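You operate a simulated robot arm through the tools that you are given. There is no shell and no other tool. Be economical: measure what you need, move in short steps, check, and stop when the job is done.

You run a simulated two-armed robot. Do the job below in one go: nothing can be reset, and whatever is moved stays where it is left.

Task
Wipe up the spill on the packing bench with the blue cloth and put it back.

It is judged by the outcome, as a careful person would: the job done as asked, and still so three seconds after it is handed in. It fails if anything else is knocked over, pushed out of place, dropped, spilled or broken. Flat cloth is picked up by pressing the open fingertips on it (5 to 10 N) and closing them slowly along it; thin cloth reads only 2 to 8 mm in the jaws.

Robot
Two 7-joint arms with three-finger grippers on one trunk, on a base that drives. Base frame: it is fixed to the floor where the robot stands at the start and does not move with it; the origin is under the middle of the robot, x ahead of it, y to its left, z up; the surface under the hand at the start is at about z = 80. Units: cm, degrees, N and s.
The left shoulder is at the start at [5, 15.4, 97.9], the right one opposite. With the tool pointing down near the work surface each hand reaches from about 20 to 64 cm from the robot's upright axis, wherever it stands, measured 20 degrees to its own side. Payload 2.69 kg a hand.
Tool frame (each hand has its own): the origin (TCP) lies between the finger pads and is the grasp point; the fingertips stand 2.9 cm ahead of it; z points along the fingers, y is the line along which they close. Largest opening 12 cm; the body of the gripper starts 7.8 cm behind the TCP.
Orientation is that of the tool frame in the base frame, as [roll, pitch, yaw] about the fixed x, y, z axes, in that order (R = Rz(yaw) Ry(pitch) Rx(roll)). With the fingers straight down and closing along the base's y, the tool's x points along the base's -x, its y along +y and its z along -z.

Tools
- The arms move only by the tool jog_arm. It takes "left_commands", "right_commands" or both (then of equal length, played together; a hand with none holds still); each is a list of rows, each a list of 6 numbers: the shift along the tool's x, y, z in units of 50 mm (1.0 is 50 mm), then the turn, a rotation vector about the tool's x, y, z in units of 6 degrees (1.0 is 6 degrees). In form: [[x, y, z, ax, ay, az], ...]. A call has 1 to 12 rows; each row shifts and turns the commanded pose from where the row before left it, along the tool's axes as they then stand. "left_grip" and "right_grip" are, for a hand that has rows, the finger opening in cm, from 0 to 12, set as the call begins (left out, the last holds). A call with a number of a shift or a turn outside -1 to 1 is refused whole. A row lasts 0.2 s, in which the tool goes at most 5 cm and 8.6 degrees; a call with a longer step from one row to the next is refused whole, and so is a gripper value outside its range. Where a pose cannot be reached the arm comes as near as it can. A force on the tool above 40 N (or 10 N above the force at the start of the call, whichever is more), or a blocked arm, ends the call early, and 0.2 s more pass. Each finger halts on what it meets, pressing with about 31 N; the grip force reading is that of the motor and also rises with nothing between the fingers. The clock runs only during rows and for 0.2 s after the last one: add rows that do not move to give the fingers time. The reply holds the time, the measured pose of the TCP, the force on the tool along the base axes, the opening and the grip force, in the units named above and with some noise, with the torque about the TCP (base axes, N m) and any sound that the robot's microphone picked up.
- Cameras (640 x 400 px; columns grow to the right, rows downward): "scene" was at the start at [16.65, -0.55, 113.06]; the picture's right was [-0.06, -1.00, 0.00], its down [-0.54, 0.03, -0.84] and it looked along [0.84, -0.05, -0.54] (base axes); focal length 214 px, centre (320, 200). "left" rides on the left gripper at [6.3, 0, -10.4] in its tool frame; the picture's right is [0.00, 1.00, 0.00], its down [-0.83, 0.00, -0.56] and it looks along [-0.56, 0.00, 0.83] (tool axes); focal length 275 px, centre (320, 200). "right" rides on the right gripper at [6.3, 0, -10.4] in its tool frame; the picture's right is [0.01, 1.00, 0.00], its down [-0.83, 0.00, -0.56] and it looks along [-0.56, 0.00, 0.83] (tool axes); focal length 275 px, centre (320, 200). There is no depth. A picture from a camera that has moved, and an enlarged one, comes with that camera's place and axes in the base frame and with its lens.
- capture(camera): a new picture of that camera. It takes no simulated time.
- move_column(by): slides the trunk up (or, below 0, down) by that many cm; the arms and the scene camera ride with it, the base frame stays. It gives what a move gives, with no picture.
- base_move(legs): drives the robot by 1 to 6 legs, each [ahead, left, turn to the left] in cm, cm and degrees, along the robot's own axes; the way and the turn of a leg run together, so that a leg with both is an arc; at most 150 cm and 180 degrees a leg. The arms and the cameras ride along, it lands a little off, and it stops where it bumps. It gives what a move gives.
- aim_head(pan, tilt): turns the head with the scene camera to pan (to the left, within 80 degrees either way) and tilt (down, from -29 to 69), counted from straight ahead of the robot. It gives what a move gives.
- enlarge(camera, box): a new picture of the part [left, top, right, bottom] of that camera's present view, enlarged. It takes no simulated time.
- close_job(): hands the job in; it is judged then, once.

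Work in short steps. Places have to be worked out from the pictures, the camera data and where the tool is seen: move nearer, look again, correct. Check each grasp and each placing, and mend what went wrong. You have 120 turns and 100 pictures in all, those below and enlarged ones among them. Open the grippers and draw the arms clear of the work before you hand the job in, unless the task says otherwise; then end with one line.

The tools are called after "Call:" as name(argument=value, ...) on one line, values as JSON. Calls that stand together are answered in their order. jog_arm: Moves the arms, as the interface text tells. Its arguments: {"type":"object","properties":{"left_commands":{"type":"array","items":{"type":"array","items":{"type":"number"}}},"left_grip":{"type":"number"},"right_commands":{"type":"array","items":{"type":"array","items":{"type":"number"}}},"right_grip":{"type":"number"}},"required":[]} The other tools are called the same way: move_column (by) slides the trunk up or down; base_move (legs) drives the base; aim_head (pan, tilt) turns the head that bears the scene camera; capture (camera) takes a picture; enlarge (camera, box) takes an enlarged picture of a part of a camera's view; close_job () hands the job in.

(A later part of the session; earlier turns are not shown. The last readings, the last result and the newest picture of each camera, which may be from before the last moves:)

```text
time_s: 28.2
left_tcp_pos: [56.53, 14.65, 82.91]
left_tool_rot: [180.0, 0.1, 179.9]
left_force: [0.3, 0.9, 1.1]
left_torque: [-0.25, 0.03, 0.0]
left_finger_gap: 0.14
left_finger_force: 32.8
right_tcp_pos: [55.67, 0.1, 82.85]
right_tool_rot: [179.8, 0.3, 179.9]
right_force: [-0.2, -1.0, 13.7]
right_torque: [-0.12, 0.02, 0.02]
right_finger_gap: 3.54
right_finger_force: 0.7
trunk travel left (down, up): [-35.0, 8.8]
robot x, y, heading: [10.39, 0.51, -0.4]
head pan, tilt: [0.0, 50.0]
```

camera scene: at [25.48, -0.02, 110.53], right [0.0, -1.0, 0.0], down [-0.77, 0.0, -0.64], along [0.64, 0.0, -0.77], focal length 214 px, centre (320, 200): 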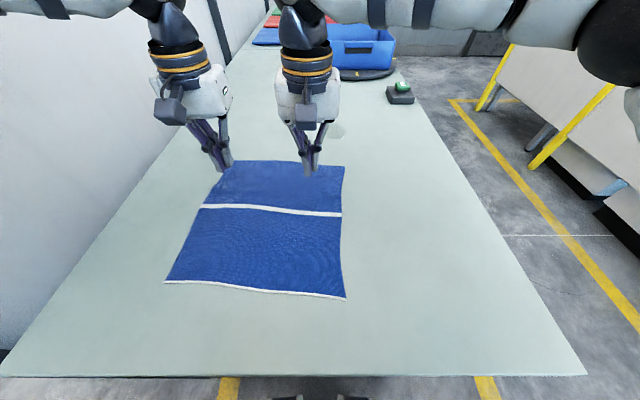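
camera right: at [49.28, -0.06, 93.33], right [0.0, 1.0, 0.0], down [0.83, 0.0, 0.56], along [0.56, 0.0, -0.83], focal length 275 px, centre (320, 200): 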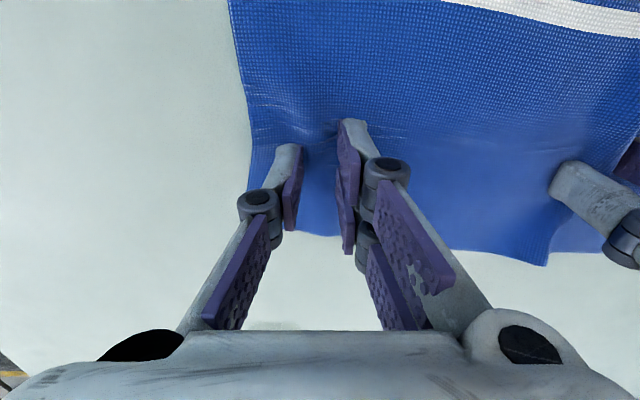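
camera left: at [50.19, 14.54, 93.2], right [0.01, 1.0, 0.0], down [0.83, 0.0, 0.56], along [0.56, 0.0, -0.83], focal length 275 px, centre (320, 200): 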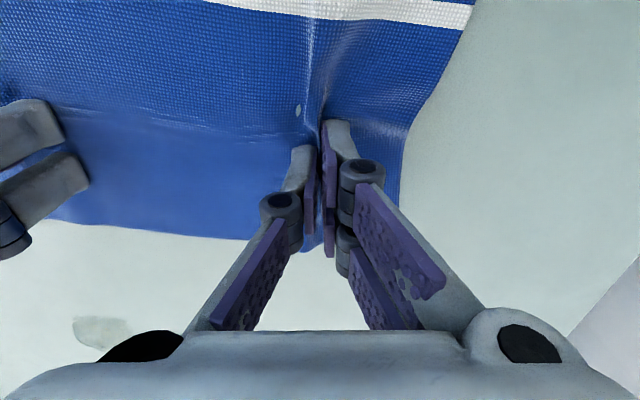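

13.7 N on the right now, so I'll close in 0.4 cm steps.

Call:
jog_arm(right_commands=[[0, 0, 0, 0, 0, 0], [0, 0, 0, 0, 0, 0]], right_grip=3.0)

Call:
jog_arm(right_commands=[[0, 0, 0, 0, 0, 0], [0, 0, 0, 0, 0, 0]], right_grip=2.6)

Call:
jog_arm(right_commands=[[0, 0, 0, 0, 0, 0], [0, 0, 0, 0, 0, 0]], right_grip=2.2)

Call:
jog_arm(right_commands=[[0, 0, 0, 0, 0, 0], [0, 0, 0, 0, 0, 0]], right_grip=1.8)

Call:
capture(camera="right")

```text
time_s: 28.9
left_tcp_pos: [56.52, 14.44, 82.86]
left_tool_rot: [-180.0, 0.0, 179.9]
left_force: [1.0, -0.5, 0.3]
left_torque: [-0.22, 0.01, 0.03]
left_finger_gap: 0.12
left_finger_force: 29.1
right_tcp_pos: [55.7, -0.02, 82.93]
right_tool_rot: [-180.0, 0.3, 180.0]
right_force: [1.1, -0.9, 19.8]
right_torque: [-0.03, 0.04, 0.03]
right_finger_gap: 2.98
right_finger_force: 0.0
trunk travel left (down, up): [-35.0, 8.8]
robot x, y, heading: [10.04, 0.2, -0.5]
head pan, tilt: [0.0, 50.0]
```

```text
time_s: 29.4
left_tcp_pos: [56.54, 14.5, 82.84]
left_tool_rot: [180.0, 0.0, 179.9]
left_force: [-0.6, -2.1, 0.6]
left_torque: [-0.26, 0.04, -0.01]
left_finger_gap: 0.14
left_finger_force: 29.2
right_tcp_pos: [55.63, 0.11, 82.9]
right_tool_rot: [179.9, 0.2, 179.9]
right_force: [1.6, 0.8, 22.9]
right_torque: [0.08, 0.05, 0.0]
right_finger_gap: 2.59
right_finger_force: 0.1
trunk travel left (down, up): [-35.0, 8.8]
robot x, y, heading: [10.11, -0.23, -0.2]
head pan, tilt: [0.0, 50.0]
```

```text
time_s: 30.1
left_tcp_pos: [56.42, 14.49, 82.89]
left_tool_rot: [-180.0, 0.0, 180.0]
left_force: [0.4, -5.2, 0.6]
left_torque: [-0.04, -0.03, -0.04]
left_finger_gap: 0.15
left_finger_force: 29.9
right_tcp_pos: [55.66, -0.03, 82.88]
right_tool_rot: [179.9, 0.0, 179.9]
right_force: [0.8, 2.4, 20.9]
right_torque: [0.21, 0.05, 0.01]
right_finger_gap: 2.21
right_finger_force: 0.1
trunk travel left (down, up): [-35.0, 8.8]
robot x, y, heading: [9.99, 0.01, -0.0]
head pan, tilt: [0.0, 50.0]
```

```text
time_s: 30.6
left_tcp_pos: [56.49, 14.41, 82.93]
left_tool_rot: [180.0, 0.1, 179.9]
left_force: [0.2, -1.8, 3.7]
left_torque: [0.05, 0.01, -0.02]
left_finger_gap: 0.1
left_finger_force: 29.7
right_tcp_pos: [55.59, 0.09, 82.96]
right_tool_rot: [180.0, 0.1, 179.9]
right_force: [0.1, 4.1, 19.8]
right_torque: [0.2, 0.0, 0.01]
right_finger_gap: 1.82
right_finger_force: 0.2
trunk travel left (down, up): [-35.0, 8.8]
robot x, y, heading: [10.07, -0.01, -0.1]
head pan, tilt: [0.0, 50.0]
```

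```text
75 pictures are left
camera right: at [49.25, 0.0, 93.31], right [0.0, 1.0, 0.0], down [0.83, 0.0, 0.56], along [0.56, 0.0, -0.83], focal length 275 px, centre (320, 200)
```

right: 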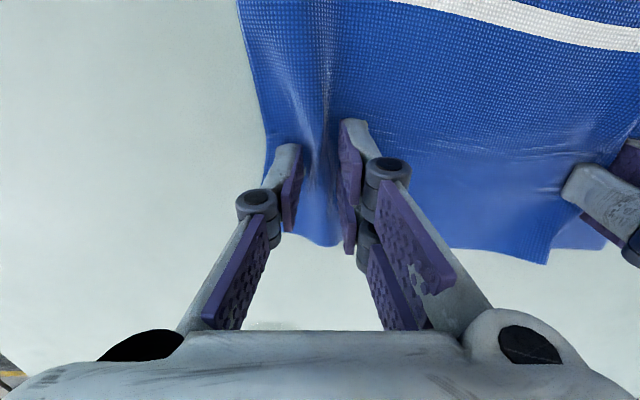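

A ridge now stands between the right pads too. I'll finish closing in small steps.

Call:
jog_arm(right_commands=[[0, 0, 0, 0, 0, 0], [0, 0, 0, 0, 0, 0]], right_grip=1.3)

Call:
jog_arm(right_commands=[[0, 0, 0, 0, 0, 0], [0, 0, 0, 0, 0, 0]], right_grip=0.8)

Call:
jog_arm(right_commands=[[0, 0, 0, 0, 0, 0], [0, 0, 0, 0, 0, 0]], right_grip=0.4)

Call:
jog_arm(right_commands=[[0, 0, 0, 0, 0, 0], [0, 0, 0, 0, 0, 0]], right_grip=0)

Call:
capture(camera="right")

Call:
capture(camera="scene")

```text
time_s: 31.2
left_tcp_pos: [56.57, 14.55, 82.92]
left_tool_rot: [180.0, 0.1, -180.0]
left_force: [-0.3, 0.0, 2.5]
left_torque: [-0.01, -0.02, 0.03]
left_finger_gap: 0.25
left_finger_force: 34.1
right_tcp_pos: [55.6, 0.12, 82.97]
right_tool_rot: [180.0, 0.0, 179.9]
right_force: [-0.5, 0.4, 12.1]
right_torque: [0.01, 0.03, -0.03]
right_finger_gap: 1.0
right_finger_force: 0.1
trunk travel left (down, up): [-35.0, 8.8]
robot x, y, heading: [10.35, -0.06, -0.2]
head pan, tilt: [0.0, 50.0]
```

```text
time_s: 31.9
left_tcp_pos: [56.41, 14.51, 82.93]
left_tool_rot: [-180.0, 0.2, 179.9]
left_force: [-0.9, -1.0, 3.5]
left_torque: [0.01, 0.03, 0.0]
left_finger_gap: 0.29
left_finger_force: 35.2
right_tcp_pos: [55.66, 0.14, 82.84]
right_tool_rot: [-179.9, 0.0, 179.9]
right_force: [0.1, 1.7, 4.7]
right_torque: [0.03, 0.02, -0.03]
right_finger_gap: 0.69
right_finger_force: 0.0
trunk travel left (down, up): [-35.0, 8.8]
robot x, y, heading: [9.96, -0.14, -0.3]
head pan, tilt: [0.0, 50.0]
```

```text
time_s: 32.5
left_tcp_pos: [56.59, 14.76, 82.79]
left_tool_rot: [-179.9, 0.1, 180.0]
left_force: [-0.3, -1.4, -0.5]
left_torque: [0.02, 0.01, -0.02]
left_finger_gap: 0.34
left_finger_force: 36.0
right_tcp_pos: [55.75, 0.05, 82.89]
right_tool_rot: [179.9, 0.1, 179.9]
right_force: [-0.4, 0.8, 0.8]
right_torque: [0.05, 0.01, -0.03]
right_finger_gap: 0.46
right_finger_force: 0.3
trunk travel left (down, up): [-35.0, 8.8]
robot x, y, heading: [10.02, -0.08, -0.2]
head pan, tilt: [0.0, 50.0]
```

```text
time_s: 33.0
left_tcp_pos: [56.59, 14.61, 82.92]
left_tool_rot: [-179.9, 0.0, 179.9]
left_force: [-0.4, -2.9, 1.2]
left_torque: [-0.06, 0.04, 0.02]
left_finger_gap: 0.12
left_finger_force: 30.3
right_tcp_pos: [55.71, 0.18, 82.9]
right_tool_rot: [-179.9, 0.0, 179.9]
right_force: [0.9, 2.6, 2.1]
right_torque: [0.16, -0.01, -0.03]
right_finger_gap: 0.08
right_finger_force: 28.5
trunk travel left (down, up): [-35.0, 8.8]
robot x, y, heading: [10.1, 0.17, -0.0]
head pan, tilt: [0.0, 50.0]
```

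```text
74 pictures are left
camera right: at [49.33, 0.03, 93.28], right [0.0, 1.0, 0.0], down [0.83, 0.0, 0.56], along [0.56, 0.0, -0.83], focal length 275 px, centre (320, 200)
```

right: 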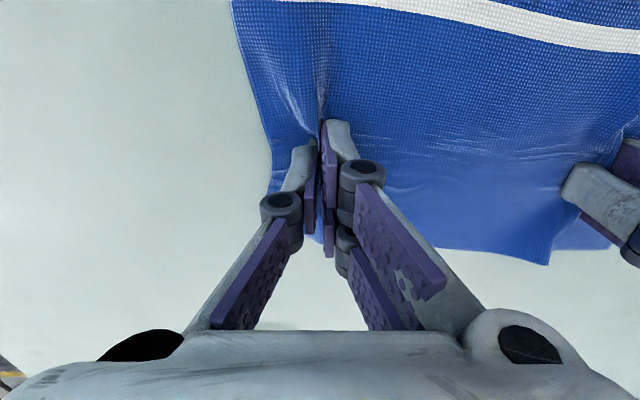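

```text
73 pictures are left
camera scene: at [25.49, -0.01, 110.53], right [0.0, -1.0, 0.0], down [-0.77, 0.0, -0.64], along [0.64, 0.0, -0.77], focal length 214 px, centre (320, 200)
```

scene: 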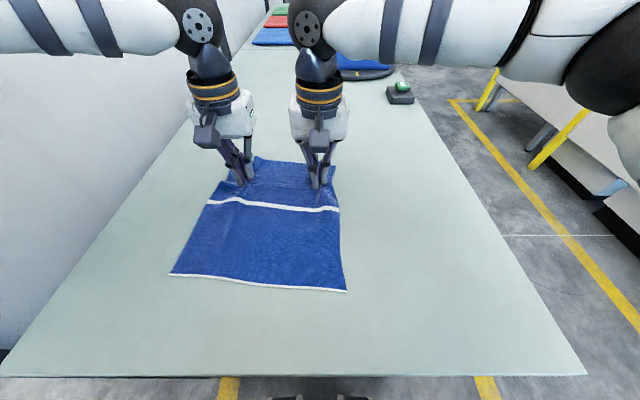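

Both hands hold a pinched ridge. I'll test with a 4 cm drag forward with a slight lift.

Call:
jog_arm(left_commands=[[0, 0, -0.04, 0, 0, 0], [-0.2, 0, 0, 0, 0, 0], [-0.2, 0, 0, 0, 0, 0], [-0.2, 0, 0, 0, 0, 0], [-0.2, 0, 0, 0, 0, 0]], right_commands=[[0, 0, -0.04, 0, 0, 0], [-0.2, 0, 0, 0, 0, 0], [-0.2, 0, 0, 0, 0, 0], [-0.2, 0, 0, 0, 0, 0], [-0.2, 0, 0, 0, 0, 0]])

Call:
capture(camera="scene")

```text
time_s: 34.2
left_tcp_pos: [60.52, 14.39, 83.08]
left_tool_rot: [-180.0, 0.1, 179.8]
left_force: [0.1, -2.6, -0.1]
left_torque: [-0.02, -0.01, 0.03]
left_finger_gap: 0.28
left_finger_force: 29.6
right_tcp_pos: [59.6, 0.04, 83.06]
right_tool_rot: [-180.0, 0.1, 179.9]
right_force: [0.1, 3.5, -0.4]
right_torque: [0.09, 0.02, -0.01]
right_finger_gap: 0.3
right_finger_force: 35.3
trunk travel left (down, up): [-35.0, 8.8]
robot x, y, heading: [10.35, -0.12, -0.1]
head pan, tilt: [0.0, 50.0]
```

```text
72 pictures are left
camera scene: at [25.51, -0.01, 110.52], right [0.0, -1.0, 0.0], down [-0.77, 0.0, -0.64], along [0.64, 0.0, -0.77], focal length 214 px, centre (320, 200)
```

scene: 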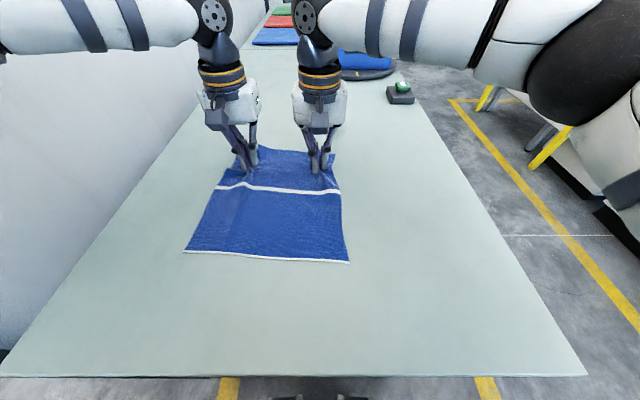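

The cloth follows well and flat. I'll continue forward 10 cm while tilting both tools to 30°, drifting about 2 cm to -y.

Call:
jog_arm(left_commands=[[-0.2, -0.04, 0, 0, -1, 0], [-0.199, -0.04, 0.021, 0, -1, 0], [-0.196, -0.04, 0.042, 0, -1, 0], [-0.19, -0.04, 0.062, 0, -1, 0], [-0.183, -0.04, 0.081, 0, -1, 0], [-0.173, -0.04, 0.1, 0, 0, 0], [-0.173, -0.04, 0.1, 0, 0, 0], [-0.173, -0.04, 0.1, 0, 0, 0], [-0.173, -0.04, 0.1, 0, 0, 0], [-0.173, -0.04, 0.1, 0, 0, 0]], right_commands=[[-0.2, -0.04, 0, 0, -1, 0], [-0.199, -0.04, 0.021, 0, -1, 0], [-0.196, -0.04, 0.042, 0, -1, 0], [-0.19, -0.04, 0.062, 0, -1, 0], [-0.183, -0.04, 0.081, 0, -1, 0], [-0.173, -0.04, 0.1, 0, 0, 0], [-0.173, -0.04, 0.1, 0, 0, 0], [-0.173, -0.04, 0.1, 0, 0, 0], [-0.173, -0.04, 0.1, 0, 0, 0], [-0.173, -0.04, 0.1, 0, 0, 0]])

Call:
capture(camera="scene")

Call:
capture(camera="right")

```text
time_s: 36.5
left_tcp_pos: [70.4, 12.39, 83.38]
left_tool_rot: [-179.9, 30.4, 180.0]
left_force: [-2.4, -6.7, 23.4]
left_torque: [0.14, 0.33, 0.02]
left_finger_gap: 0.26
left_finger_force: 34.1
right_tcp_pos: [69.37, -2.08, 83.4]
right_tool_rot: [179.9, 30.4, 179.8]
right_force: [2.2, 9.8, 19.1]
right_torque: [0.25, 0.38, 0.03]
right_finger_gap: 0.2
right_finger_force: 28.6
trunk travel left (down, up): [-35.0, 8.8]
robot x, y, heading: [10.1, 0.02, -0.2]
head pan, tilt: [0.0, 50.0]
```

```text
71 pictures are left
camera scene: at [25.14, -0.05, 110.6], right [0.0, -1.0, 0.0], down [-0.76, 0.0, -0.65], along [0.65, 0.0, -0.76], focal length 214 px, centre (320, 200)
```

scene: 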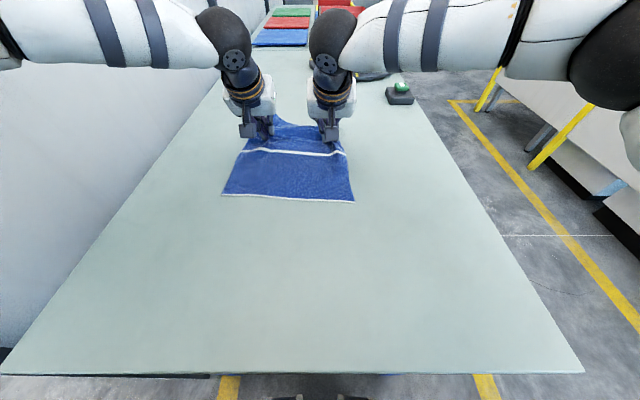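

```text
70 pictures are left
camera right: at [58.72, -2.12, 89.2], right [0.0, 1.0, 0.0], down [0.44, 0.0, 0.9], along [0.9, 0.0, -0.44], focal length 275 px, centre (320, 200)
```

right: 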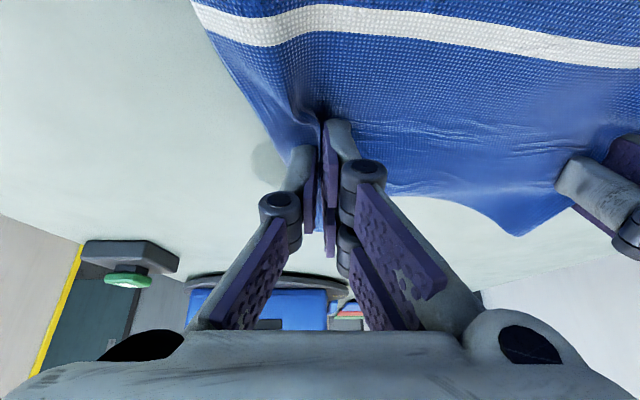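

The push-down rose to about 20 N, and the spill's visible part is to the right of the hand, at about (72, -5). I'll raise 1.5 mm, sweep 4 cm to -y, then forward 6 cm over the spill.

Call:
jog_arm(left_commands=[[-0.015, 0, -0.026, 0, 0, 0], [0, -0.2, 0, 0, 0, 0], [0, -0.2, 0, 0, 0, 0], [0, -0.2, 0, 0, 0, 0], [0, -0.2, 0, 0, 0, 0], [-0.173, 0, 0.1, 0, 0, 0], [-0.173, 0, 0.1, 0, 0, 0], [-0.173, 0, 0.1, 0, 0, 0], [-0.173, 0, 0.1, 0, 0, 0], [-0.173, 0, 0.1, 0, 0, 0], [-0.173, 0, 0.1, 0, 0, 0]], right_commands=[[-0.015, 0, -0.026, 0, 0, 0], [0, -0.2, 0, 0, 0, 0], [0, -0.2, 0, 0, 0, 0], [0, -0.2, 0, 0, 0, 0], [0, -0.2, 0, 0, 0, 0], [-0.173, 0, 0.1, 0, 0, 0], [-0.173, 0, 0.1, 0, 0, 0], [-0.173, 0, 0.1, 0, 0, 0], [-0.173, 0, 0.1, 0, 0, 0], [-0.173, 0, 0.1, 0, 0, 0], [-0.173, 0, 0.1, 0, 0, 0]])

Call:
capture(camera="scene")

Call:
capture(camera="right")

```text
time_s: 38.9
left_tcp_pos: [76.46, 8.64, 83.42]
left_tool_rot: [180.0, 30.3, 180.0]
left_force: [-2.2, -6.3, 20.9]
left_torque: [-0.46, 0.13, -0.21]
left_finger_gap: 0.11
left_finger_force: 30.1
right_tcp_pos: [75.43, -5.96, 83.4]
right_tool_rot: [-179.9, 30.2, 179.9]
right_force: [1.4, 8.4, 9.5]
right_torque: [0.52, 0.16, 0.13]
right_finger_gap: 0.24
right_finger_force: 28.9
trunk travel left (down, up): [-35.0, 8.8]
robot x, y, heading: [9.91, -0.1, -0.3]
head pan, tilt: [0.0, 50.0]
```

```text
69 pictures are left
camera scene: at [25.25, -0.01, 110.57], right [0.0, -1.0, 0.0], down [-0.76, 0.0, -0.64], along [0.64, 0.0, -0.76], focal length 214 px, centre (320, 200)
```

scene: 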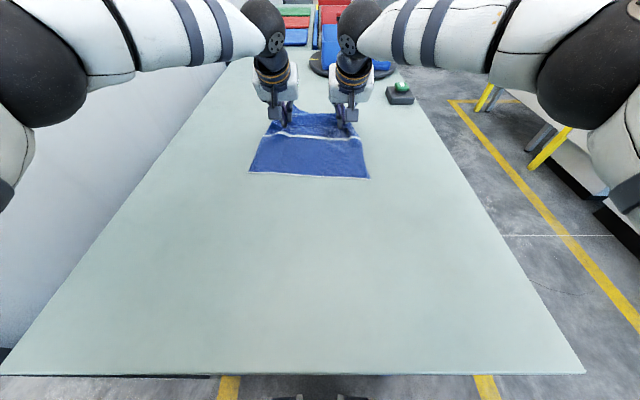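

```text
68 pictures are left
camera right: at [64.76, -6.06, 89.26], right [0.0, 1.0, 0.0], down [0.44, 0.0, 0.9], along [0.9, 0.0, -0.44], focal length 275 px, centre (320, 200)
```

right: 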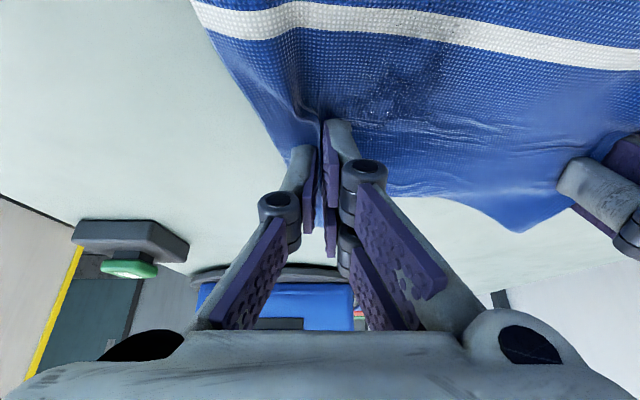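

A damp patch shows on the cloth right over the spill. I'll scrub with a box stroke (back, left, forward, right), easing the left hand up 1 mm.

Call:
jog_arm(left_commands=[[-0.012, 0.2, -0.021, 0, 0, 0], [0, 0.2, 0, 0, 0, 0], [0.173, 0, -0.1, 0, 0, 0], [0.173, 0, -0.1, 0, 0, 0], [0.173, 0, -0.1, 0, 0, 0], [0.173, 0, -0.1, 0, 0, 0], [0, -0.2, 0, 0, 0, 0], [0, -0.2, 0, 0, 0, 0], [-0.173, 0.1, 0.1, 0, 0, 0], [-0.173, 0.1, 0.1, 0, 0, 0], [-0.173, 0.1, 0.1, 0, 0, 0], [-0.173, 0.1, 0.1, 0, 0, 0]], right_commands=[[0, 0.2, 0, 0, 0, 0], [0, 0.2, 0, 0, 0, 0], [0.173, 0, -0.1, 0, 0, 0], [0.173, 0, -0.1, 0, 0, 0], [0.173, 0, -0.1, 0, 0, 0], [0.173, 0, -0.1, 0, 0, 0], [0, -0.2, 0, 0, 0, 0], [0, -0.2, 0, 0, 0, 0], [-0.173, 0.1, 0.1, 0, 0, 0], [-0.173, 0.1, 0.1, 0, 0, 0], [-0.173, 0.1, 0.1, 0, 0, 0], [-0.173, 0.1, 0.1, 0, 0, 0]])

Call:
capture(camera="right")

```text
time_s: 41.5
left_tcp_pos: [76.44, 10.64, 83.46]
left_tool_rot: [180.0, 30.1, -180.0]
left_force: [-0.1, -3.6, 0.5]
left_torque: [-0.12, -0.03, -0.1]
left_finger_gap: 0.23
left_finger_force: 33.8
right_tcp_pos: [75.47, -3.67, 83.45]
right_tool_rot: [179.9, 30.1, 179.8]
right_force: [-3.9, 2.8, 22.5]
right_torque: [-0.35, 0.09, -0.12]
right_finger_gap: 0.12
right_finger_force: 32.5
trunk travel left (down, up): [-35.0, 8.8]
robot x, y, heading: [10.0, -0.17, -0.1]
head pan, tilt: [0.0, 50.0]
```

```text
67 pictures are left
camera right: at [64.77, -3.94, 89.21], right [0.0, 1.0, 0.0], down [0.44, 0.0, 0.9], along [0.9, 0.0, -0.44], focal length 275 px, centre (320, 200)
```

right: 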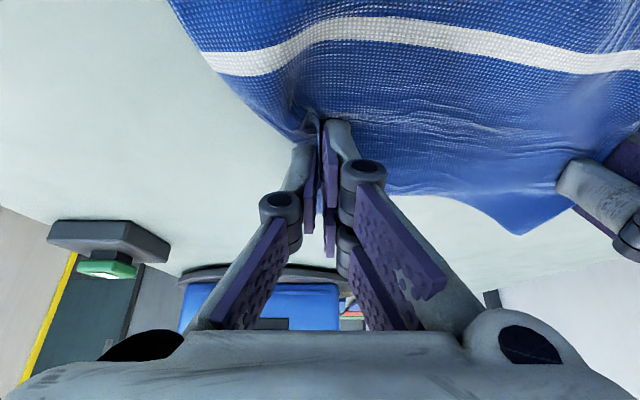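

One more zigzag across the spill's full width (y -6 to -1) moving backward, to make sure all of it is covered.

Call:
jog_arm(left_commands=[[0, -0.24, 0, 0, 0, 0], [0, -0.24, 0, 0, 0, 0], [0.173, 0, -0.1, 0, 0, 0], [0, 0.34, 0, 0, 0, 0], [0, 0.34, 0, 0, 0, 0], [0, 0.34, 0, 0, 0, 0], [0.26, 0, -0.15, 0, 0, 0], [0, -0.34, 0, 0, 0, 0], [0, -0.34, 0, 0, 0, 0], [0, -0.34, 0, 0, 0, 0], [0.26, 0, -0.15, 0, 0, 0], [0, 0.34, 0, 0, 0, 0]], right_commands=[[0, -0.24, 0, 0, 0, 0], [0, -0.24, 0, 0, 0, 0], [0.173, 0, -0.1, 0, 0, 0], [0, 0.34, 0, 0, 0, 0], [0, 0.34, 0, 0, 0, 0], [0, 0.34, 0, 0, 0, 0], [0.26, 0, -0.15, 0, 0, 0], [0, -0.34, 0, 0, 0, 0], [0, -0.34, 0, 0, 0, 0], [0, -0.34, 0, 0, 0, 0], [0.26, 0, -0.15, 0, 0, 0], [0, 0.34, 0, 0, 0, 0]])

Call:
capture(camera="scene")

Call:
capture(camera="right")

```text
time_s: 44.0
left_tcp_pos: [72.32, 9.87, 83.45]
left_tool_rot: [180.0, 30.2, 179.9]
left_force: [0.0, -7.9, 3.3]
left_torque: [-0.34, 0.1, -0.18]
left_finger_gap: 0.15
left_finger_force: 29.7
right_tcp_pos: [71.36, -4.72, 83.37]
right_tool_rot: [180.0, 30.2, 179.8]
right_force: [-0.2, 5.7, 23.4]
right_torque: [-0.23, 0.1, -0.15]
right_finger_gap: 0.17
right_finger_force: 32.1
trunk travel left (down, up): [-35.0, 8.8]
robot x, y, heading: [9.95, 0.01, -0.0]
head pan, tilt: [0.0, 50.0]
```

```text
66 pictures are left
camera scene: at [25.28, 0.01, 110.56], right [0.0, -1.0, 0.0], down [-0.76, 0.0, -0.64], along [0.64, 0.0, -0.76], focal length 214 px, centre (320, 200)
```

scene: 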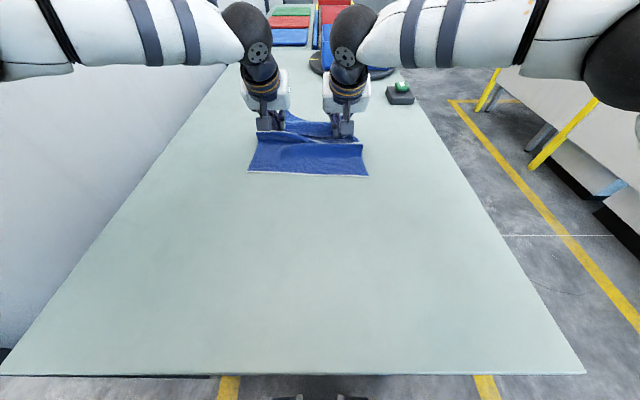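

```text
65 pictures are left
camera right: at [60.68, -4.78, 89.22], right [0.0, 1.0, 0.0], down [0.44, 0.0, 0.9], along [0.9, 0.0, -0.44], focal length 275 px, centre (320, 200)
```

right: 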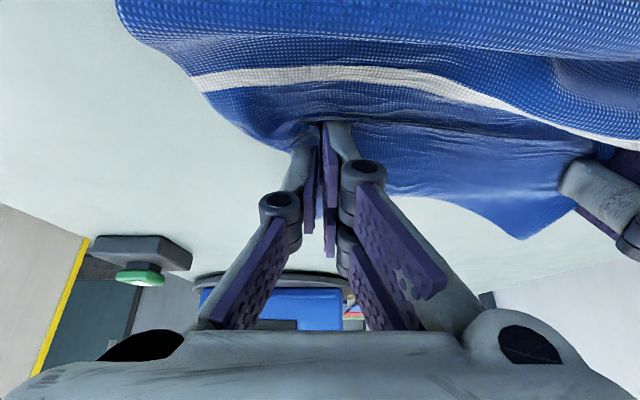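

The bench around the cloth looks clean. To return the cloth flat, I'll lift it with both hands so it hangs, then lay it back near edge first. I'm lifting about 25 cm while un-tilting and moving back.

Call:
jog_arm(left_commands=[[-0.2, 0, -0.346, 0, 1, 0], [-0.163, 0, -0.365, 0, 1, 0], [-0.124, 0, -0.38, 0, 1, 0], [-0.083, 0, -0.391, 0, 1, 0], [-0.042, 0, -0.398, 0, 1, 0], [0.4, 0, -0.5, 0, 0, 0], [0.4, 0, -0.5, 0, 0, 0], [0.4, 0, -0.5, 0, 0, 0], [0.4, 0, -0.5, 0, 0, 0], [0.4, 0, -0.5, 0, 0, 0], [0.4, 0, -0.5, 0, 0, 0], [0, 0, 0, 0, 0, 0]], right_commands=[[-0.2, 0, -0.346, 0, 1, 0], [-0.163, 0, -0.365, 0, 1, 0], [-0.124, 0, -0.38, 0, 1, 0], [-0.083, 0, -0.391, 0, 1, 0], [-0.042, 0, -0.398, 0, 1, 0], [0.4, 0, -0.5, 0, 0, 0], [0.4, 0, -0.5, 0, 0, 0], [0.4, 0, -0.5, 0, 0, 0], [0.4, 0, -0.5, 0, 0, 0], [0.4, 0, -0.5, 0, 0, 0], [0.4, 0, -0.5, 0, 0, 0], [0, 0, 0, 0, 0, 0]])

Call:
capture(camera="scene")

Call:
capture(camera="right")

Call:
capture(camera="left")

```text
time_s: 46.6
left_tcp_pos: [55.69, 9.44, 103.74]
left_tool_rot: [180.0, 6.3, 180.0]
left_force: [-0.2, -9.9, 2.0]
left_torque: [-0.32, 0.04, -0.01]
left_finger_gap: 0.16
left_finger_force: 29.4
left hand out of reach, approached as far as the arm can: row 4, 5
right_tcp_pos: [54.27, -4.94, 107.0]
right_tool_rot: [180.0, 0.0, 179.9]
right_force: [2.6, 11.3, -2.7]
right_torque: [0.38, -0.02, 0.0]
right_finger_gap: 0.12
right_finger_force: 29.0
right hand out of reach, approached as far as the arm can: row 4, 5
trunk travel left (down, up): [-35.0, 8.8]
robot x, y, heading: [10.32, 0.22, -0.1]
head pan, tilt: [0.0, 50.0]
```

```text
64 pictures are left
camera scene: at [25.56, -0.01, 110.51], right [0.0, -1.0, 0.0], down [-0.77, 0.0, -0.64], along [0.64, 0.0, -0.77], focal length 214 px, centre (320, 200)
```

scene: 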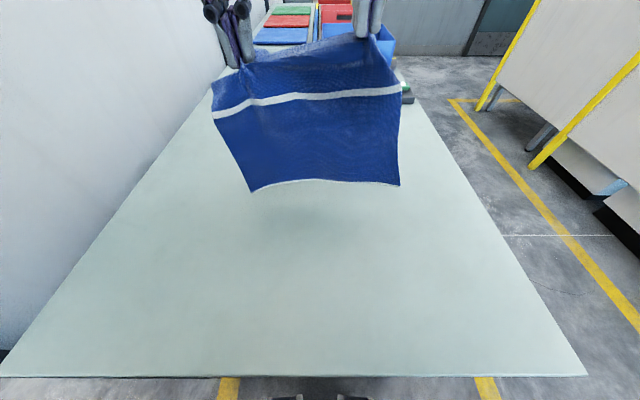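

```text
63 pictures are left
camera right: at [47.95, -5.0, 117.37], right [0.0, 1.0, 0.0], down [0.83, 0.0, 0.56], along [0.56, 0.0, -0.83], focal length 275 px, centre (320, 200)
```

right: 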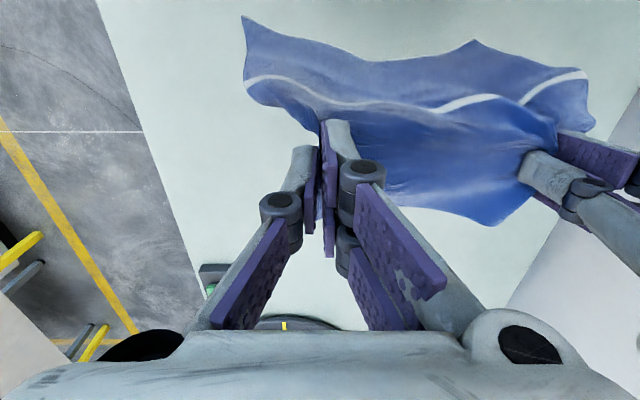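

```text
62 pictures are left
camera left: at [48.29, 9.37, 113.25], right [0.01, 1.0, 0.0], down [0.77, 0.0, 0.64], along [0.64, 0.0, -0.77], focal length 275 px, centre (320, 200)
```

left: 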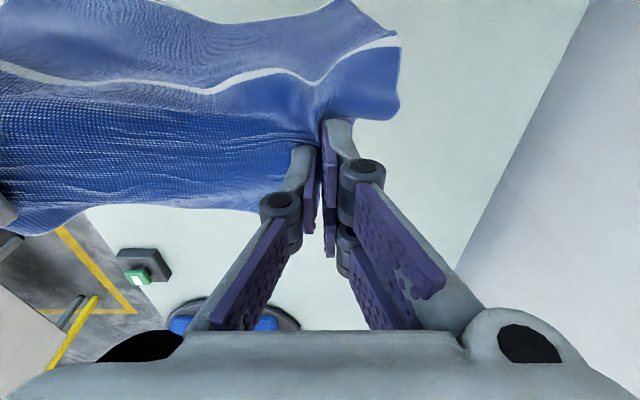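

The cloth hangs cleanly from both hands. Moving the hands far back would bring them near the head, so I'll shift +7.4 cm in y and level the left hand, then drive the base back 10 cm.

Call:
jog_arm(left_commands=[[0, 0.3, 0, 0, 1, 0], [0, 0.3, -0.16, 0, 0, 0], [0, 0.3, -0.16, 0, 0, 0], [0, 0.3, -0.16, 0, 0, 0], [0, 0.28, -0.16, 0, 0, 0], [0, 0, 0, 0, 0, 0]], right_commands=[[0, 0.3, 0, 0, 0, 0], [0, 0.3, 0, 0, 0, 0], [0, 0.3, 0, 0, 0, 0], [0, 0.3, 0, 0, 0, 0], [0, 0.28, 0, 0, 0, 0], [0, 0, 0, 0, 0, 0]])

Call:
base_move(legs=[[-10, 0, 0]])

Call:
capture(camera="scene")

Call:
capture(camera="right")

```text
time_s: 48.0
left_tcp_pos: [55.84, 16.7, 106.9]
left_tool_rot: [180.0, 0.2, 179.9]
left_force: [0.6, -1.3, 0.6]
left_torque: [0.0, 0.04, 0.02]
left_finger_gap: 0.27
left_finger_force: 28.4
right_tcp_pos: [54.24, 2.52, 107.04]
right_tool_rot: [-180.0, 0.0, 179.9]
right_force: [-0.2, 1.3, 1.1]
right_torque: [-0.07, -0.01, 0.0]
right_finger_gap: 0.28
right_finger_force: 29.1
trunk travel left (down, up): [-35.0, 8.8]
robot x, y, heading: [10.22, -0.06, -0.0]
head pan, tilt: [0.0, 50.0]
```

```text
time_s: 49.2
left_tcp_pos: [45.81, 16.59, 107.04]
left_tool_rot: [-179.8, 0.4, 180.0]
left_force: [-1.8, -0.5, 2.8]
left_torque: [-0.26, -0.04, 0.02]
left_finger_gap: 0.24
left_finger_force: 28.1
right_tcp_pos: [44.16, 2.44, 107.06]
right_tool_rot: [180.0, 0.1, 179.8]
right_force: [-0.7, 0.3, -2.5]
right_torque: [0.94, -0.05, -0.01]
right_finger_gap: 0.18
right_finger_force: 29.0
trunk travel left (down, up): [-35.0, 8.8]
robot x, y, heading: [0.26, -0.06, 0.1]
head pan, tilt: [0.0, 50.0]
```

```text
61 pictures are left
camera scene: at [15.52, 0.02, 110.54], right [0.0, -1.0, 0.0], down [-0.77, 0.0, -0.64], along [0.64, 0.0, -0.77], focal length 214 px, centre (320, 200)
```

scene: 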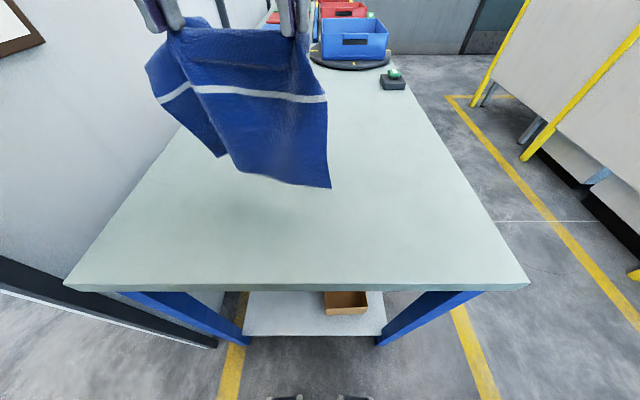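

```text
60 pictures are left
camera right: at [37.88, 2.42, 117.52], right [0.0, 1.0, 0.0], down [0.83, 0.0, 0.56], along [0.56, 0.0, -0.83], focal length 275 px, centre (320, 200)
```

right: 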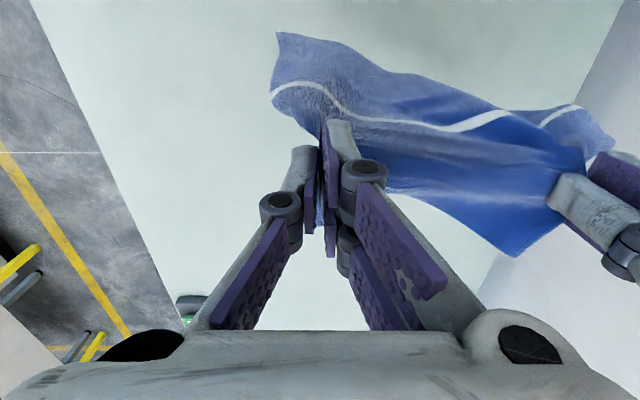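

The spill spot now appears visible at about (332, 111) in the scene, so I'll enlarge it to check, and recheck the hanging cloth.

Call:
enlarge(camera="scene", box=[270, 70, 398, 150])

Call:
jog_arm(left_commands=[[0, 0.04, 0, 0, 0, 0], [0, 0.04, 0, 0, 0, 0], [0, 0, 0, 0, 0, 0], [0, 0, 0, 0, 0, 0], [0, 0, 0, 0, 0, 0]])

Call:
capture(camera="scene")

```text
5.00 times, centred on (334, 110) of scene
camera zoom: at [15.52, 0.02, 110.54], right [0.0, -1.0, 0.0], down [-0.77, 0.0, -0.64], along [0.64, 0.0, -0.77], focal length 1072 px, centre (250, 650)
```

zoom: 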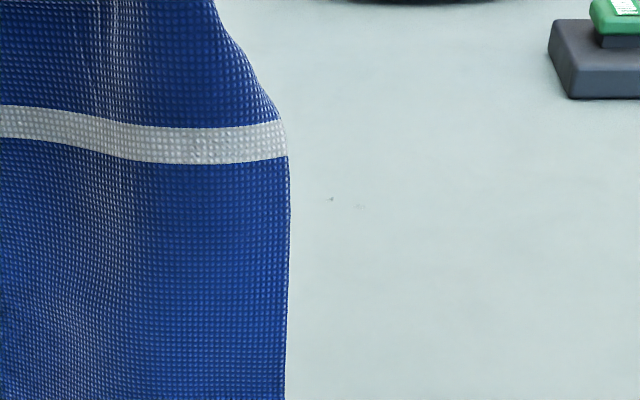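

```text
time_s: 50.4
left_tcp_pos: [45.83, 17.0, 106.88]
left_tool_rot: [-179.9, 0.2, 179.9]
left_force: [-0.6, -8.1, 1.1]
left_torque: [-0.19, 0.05, -0.03]
left_finger_gap: 0.13
left_finger_force: 31.3
right_tcp_pos: [44.33, 2.42, 107.04]
right_tool_rot: [180.0, 0.0, 179.8]
right_force: [0.4, 7.2, -1.7]
right_torque: [0.31, -0.06, 0.03]
right_finger_gap: 0.15
right_finger_force: 28.0
trunk travel left (down, up): [-35.0, 8.8]
robot x, y, heading: [0.15, -0.23, -0.1]
head pan, tilt: [0.0, 50.0]
```

```text
58 pictures are left
camera scene: at [15.6, 0.0, 110.53], right [0.0, -1.0, 0.0], down [-0.77, 0.0, -0.64], along [0.64, 0.0, -0.77], focal length 214 px, centre (320, 200)
```

scene: 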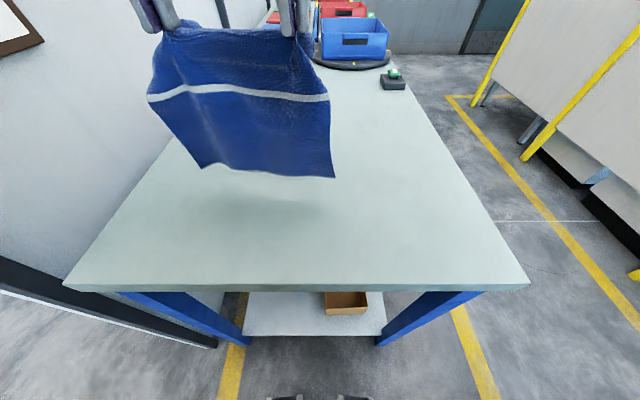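

The spot is nearly clean. Only a couple of tiny specks remain around (74, -4.5) and (73.5, -6.2). I still hold the cloth, so I'll do a second, finer wipe: drive forward 10 cm, then shift the hands to -y and tilt 30°.

Call:
base_move(legs=[[10, 0, 0]])

Call:
jog_arm(left_commands=[[0, -0.3, 0, 0, -1, 0], [0, -0.3, 0, 0, -1, 0], [0, -0.3, 0, 0, -1, 0], [0, -0.3, 0, 0, -1, 0], [0, -0.3, 0, 0, -1, 0], [0.26, 0, 0.45, 0, 0, 0], [0.26, 0, 0.45, 0, 0, 0], [0, 0, 0, 0, 0, 0]], right_commands=[[0, -0.3, 0, 0, -1, 0], [0, -0.3, 0, 0, -1, 0], [0, -0.3, 0, 0, -1, 0], [0, -0.3, 0, 0, -1, 0], [0, -0.3, 0, 0, -1, 0], [0.26, 0, 0.45, 0, 0, 0], [0.26, 0, 0.45, 0, 0, 0], [0, 0, 0, 0, 0, 0]])

Call:
capture(camera="scene")

```text
time_s: 51.5
left_tcp_pos: [55.82, 17.08, 106.9]
left_tool_rot: [180.0, 0.2, 179.8]
left_force: [0.1, -5.3, 0.2]
left_torque: [-0.19, 0.07, -0.01]
left_finger_gap: 0.17
left_finger_force: 29.0
right_tcp_pos: [54.16, 2.62, 106.95]
right_tool_rot: [180.0, 0.0, 179.9]
right_force: [1.2, 6.8, 0.3]
right_torque: [0.01, 0.02, 0.03]
right_finger_gap: 0.22
right_finger_force: 34.4
trunk travel left (down, up): [-35.0, 8.8]
robot x, y, heading: [9.81, -0.2, -0.2]
head pan, tilt: [0.0, 50.0]
```

```text
time_s: 53.3
left_tcp_pos: [55.7, 9.57, 101.72]
left_tool_rot: [-179.9, 30.3, 179.9]
left_force: [-0.3, -7.1, 0.4]
left_torque: [-0.11, 0.03, -0.1]
left_finger_gap: 0.12
left_finger_force: 29.4
right_tcp_pos: [54.09, -5.15, 101.89]
right_tool_rot: [179.9, 30.1, 179.8]
right_force: [1.3, 9.3, -0.1]
right_torque: [0.21, -0.06, 0.14]
right_finger_gap: 0.31
right_finger_force: 29.2
trunk travel left (down, up): [-35.0, 8.8]
robot x, y, heading: [9.96, -0.0, -0.2]
head pan, tilt: [0.0, 50.0]
```

```text
57 pictures are left
camera scene: at [25.4, -0.02, 110.53], right [0.0, -1.0, 0.0], down [-0.77, 0.0, -0.64], along [0.64, 0.0, -0.77], focal length 214 px, centre (320, 200)
```

scene: 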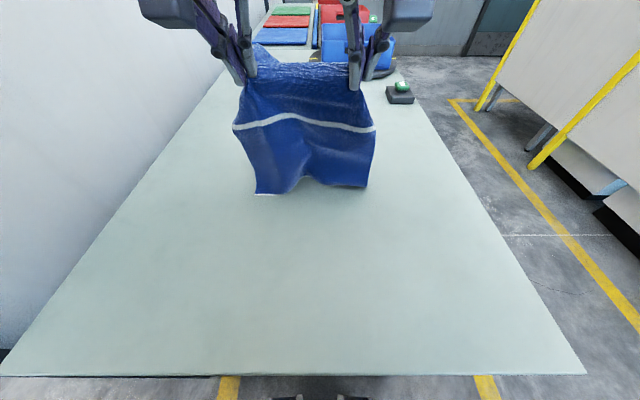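

The bottom edge just touches at about x=53. I'll lay it diagonally forward and down to TCP x≈72, z≈83.6.

Call:
jog_arm(left_commands=[[-0.118, 0, 0.451, 0, 0, 0], [-0.118, 0, 0.451, 0, 0, 0], [-0.118, 0, 0.451, 0, 0, 0], [-0.118, 0, 0.451, 0, 0, 0], [-0.118, 0, 0.451, 0, 0, 0], [-0.118, 0, 0.451, 0, 0, 0], [-0.118, 0, 0.451, 0, 0, 0], [-0.118, 0, 0.451, 0, 0, 0], [-0.118, 0, 0.451, 0, 0, 0], [-0.118, 0, 0.451, 0, 0, 0], [-0.118, 0, 0.451, 0, 0, 0]], right_commands=[[-0.118, 0, 0.451, 0, 0, 0], [-0.118, 0, 0.451, 0, 0, 0], [-0.118, 0, 0.451, 0, 0, 0], [-0.118, 0, 0.451, 0, 0, 0], [-0.118, 0, 0.451, 0, 0, 0], [-0.118, 0, 0.451, 0, 0, 0], [-0.118, 0, 0.451, 0, 0, 0], [-0.118, 0, 0.451, 0, 0, 0], [-0.118, 0, 0.451, 0, 0, 0], [-0.118, 0, 0.451, 0, 0, 0], [-0.118, 0, 0.451, 0, 0, 0]])

Call:
capture(camera="scene")

Call:
capture(camera="right")

```text
time_s: 55.7
left_tcp_pos: [73.88, 9.5, 83.48]
left_tool_rot: [-179.9, 30.3, 179.8]
left_force: [0.4, -1.8, 2.2]
left_torque: [0.12, 0.01, 0.07]
left_finger_gap: 0.32
left_finger_force: 33.8
right_tcp_pos: [72.13, -5.13, 83.53]
right_tool_rot: [-179.9, 30.0, 179.8]
right_force: [0.8, 2.4, 0.0]
right_torque: [0.02, -0.03, 0.05]
right_finger_gap: 0.24
right_finger_force: 32.7
trunk travel left (down, up): [-35.0, 8.8]
robot x, y, heading: [10.0, 0.11, -0.1]
head pan, tilt: [0.0, 50.0]
```

```text
56 pictures are left
camera scene: at [25.39, -0.04, 110.54], right [0.0, -1.0, 0.0], down [-0.77, 0.0, -0.64], along [0.64, 0.0, -0.77], focal length 214 px, centre (320, 200)
```

scene: 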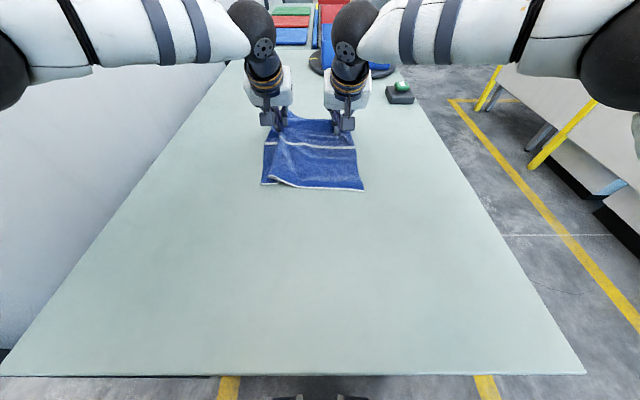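

```text
55 pictures are left
camera right: at [61.49, -5.1, 89.4], right [0.0, 1.0, 0.0], down [0.44, 0.0, 0.9], along [0.9, 0.0, -0.44], focal length 275 px, centre (320, 200)
```

right: 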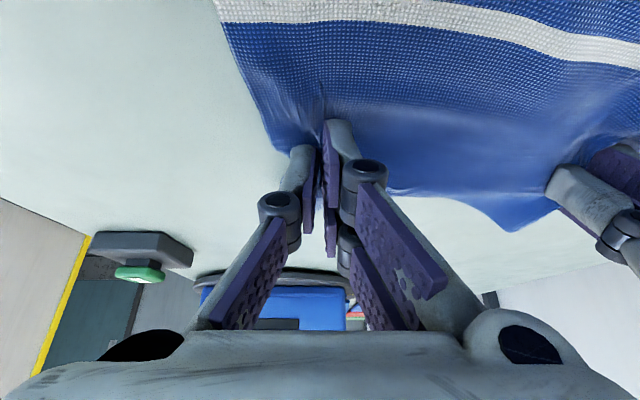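

Now a dense lateral zigzag over x 70–77, y -8 to 0, with about 10 N of press.

Call:
jog_arm(left_commands=[[0.313, 0, -0.158, 0, 0, 0], [0.303, 0, -0.175, 0, 0, 0], [0, -0.3, 0, 0, 0, 0], [0, -0.3, 0, 0, 0, 0], [0, 0.4, 0, 0, 0, 0], [0, 0.4, 0, 0, 0, 0], [0, 0.4, 0, 0, 0, 0], [0, 0.4, 0, 0, 0, 0], [-0.225, 0, 0.13, 0, 0, 0], [0, -0.4, 0, 0, 0, 0], [0, -0.4, 0, 0, 0, 0], [0, -0.4, 0, 0, 0, 0]], right_commands=[[0.323, 0, -0.14, 0, 0, 0], [0.303, 0, -0.175, 0, 0, 0], [0, -0.3, 0, 0, 0, 0], [0, -0.3, 0, 0, 0, 0], [0, 0.4, 0, 0, 0, 0], [0, 0.4, 0, 0, 0, 0], [0, 0.4, 0, 0, 0, 0], [0, 0.4, 0, 0, 0, 0], [-0.225, 0, 0.13, 0, 0, 0], [0, -0.4, 0, 0, 0, 0], [0, -0.4, 0, 0, 0, 0], [0, -0.4, 0, 0, 0, 0]])

Call:
jog_arm(left_commands=[[0, -0.4, 0, 0, 0, 0], [-0.26, 0, 0.15, 0, 0, 0], [0, 0.4, 0, 0, 0, 0], [0, 0.4, 0, 0, 0, 0], [0, 0.4, 0, 0, 0, 0], [0, 0.4, 0, 0, 0, 0], [-0.26, 0, 0.15, 0, 0, 0], [0, -0.4, 0, 0, 0, 0], [0, -0.4, 0, 0, 0, 0], [0, -0.4, 0, 0, 0, 0], [0, -0.4, 0, 0, 0, 0], [-0.26, 0, 0.15, 0, 0, 0]], right_commands=[[0, -0.4, 0, 0, 0, 0], [-0.26, 0, 0.15, 0, 0, 0], [0, 0.4, 0, 0, 0, 0], [0, 0.4, 0, 0, 0, 0], [0, 0.4, 0, 0, 0, 0], [0, 0.4, 0, 0, 0, 0], [-0.26, 0, 0.15, 0, 0, 0], [0, -0.4, 0, 0, 0, 0], [0, -0.4, 0, 0, 0, 0], [0, -0.4, 0, 0, 0, 0], [0, -0.4, 0, 0, 0, 0], [-0.26, 0, 0.15, 0, 0, 0]])

Call:
capture(camera="right")

```text
time_s: 58.3
left_tcp_pos: [71.5, 8.55, 83.45]
left_tool_rot: [-179.9, 30.1, -180.0]
left_force: [-1.1, -3.0, 1.1]
left_torque: [-0.08, -0.01, -0.08]
left_finger_gap: 0.15
left_finger_force: 29.9
right_tcp_pos: [69.94, -6.17, 83.42]
right_tool_rot: [179.9, 30.0, 179.8]
right_force: [-2.8, -0.7, 9.7]
right_torque: [-0.15, -0.2, 0.02]
right_finger_gap: 0.23
right_finger_force: 34.6
trunk travel left (down, up): [-35.0, 8.8]
robot x, y, heading: [10.11, 0.17, 0.2]
head pan, tilt: [0.0, 50.0]
```

```text
time_s: 60.9
left_tcp_pos: [76.04, 6.51, 83.34]
left_tool_rot: [-179.9, 30.3, 180.0]
left_force: [-0.2, -0.5, 8.8]
left_torque: [0.27, 0.06, 0.07]
left_finger_gap: 0.25
left_finger_force: 30.7
right_tcp_pos: [74.31, -8.16, 83.38]
right_tool_rot: [179.9, 30.2, 179.7]
right_force: [-2.0, 2.0, 7.9]
right_torque: [-0.29, -0.08, -0.06]
right_finger_gap: 0.23
right_finger_force: 34.2
trunk travel left (down, up): [-35.0, 8.8]
robot x, y, heading: [9.97, 0.62, 0.0]
head pan, tilt: [0.0, 50.0]
```

```text
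54 pictures are left
camera right: at [63.64, -8.2, 89.24], right [0.0, 1.0, 0.0], down [0.44, 0.0, 0.9], along [0.9, 0.0, -0.44], focal length 275 px, centre (320, 200)
```

right: 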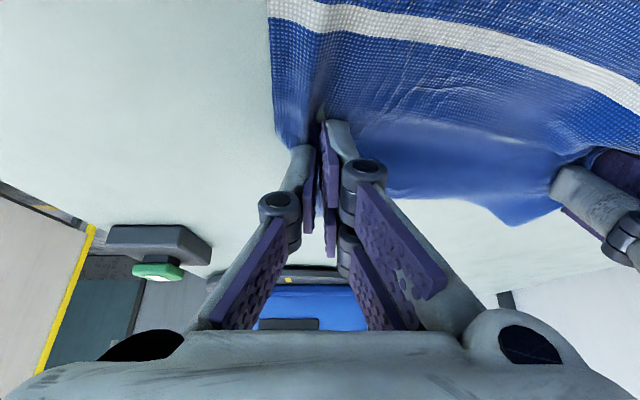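

The force is a good 8–9 N. Last passes cover the far part of the spill, ending back at mid-y.

Call:
jog_arm(left_commands=[[0, 0.4, 0, 0, 0, 0], [0, 0.4, 0, 0, 0, 0], [0, 0.4, 0, 0, 0, 0], [0, 0.4, 0, 0, 0, 0], [-0.2, 0, 0.115, 0, 0, 0], [0, -0.4, 0, 0, 0, 0], [0, -0.4, 0, 0, 0, 0], [0, -0.4, 0, 0, 0, 0], [0, -0.4, 0, 0, 0, 0], [0.2, 0.4, -0.115, 0, 0, 0], [0.2, 0.4, -0.115, 0, 0, 0], [0.2, 0, -0.115, 0, 0, 0]], right_commands=[[0, 0.4, 0, 0, 0, 0], [0, 0.4, 0, 0, 0, 0], [0, 0.4, 0, 0, 0, 0], [0, 0.4, 0, 0, 0, 0], [-0.2, 0, 0.115, 0, 0, 0], [0, -0.4, 0, 0, 0, 0], [0, -0.4, 0, 0, 0, 0], [0, -0.4, 0, 0, 0, 0], [0, -0.4, 0, 0, 0, 0], [0.2, 0.4, -0.115, 0, 0, 0], [0.2, 0.4, -0.115, 0, 0, 0], [0.2, 0, -0.115, 0, 0, 0]])

```text
time_s: 63.5
left_tcp_pos: [73.76, 10.39, 83.46]
left_tool_rot: [-180.0, 30.1, 179.8]
left_force: [-0.4, -1.8, 4.6]
left_torque: [-0.06, 0.06, -0.08]
left_finger_gap: 0.14
left_finger_force: 28.8
right_tcp_pos: [72.08, -4.19, 83.52]
right_tool_rot: [-180.0, 30.1, 179.8]
right_force: [0.7, 1.3, 0.9]
right_torque: [0.11, 0.09, 0.13]
right_finger_gap: 0.11
right_finger_force: 28.1
trunk travel left (down, up): [-35.0, 8.8]
robot x, y, heading: [9.91, -0.28, -0.1]
head pan, tilt: [0.0, 50.0]
```

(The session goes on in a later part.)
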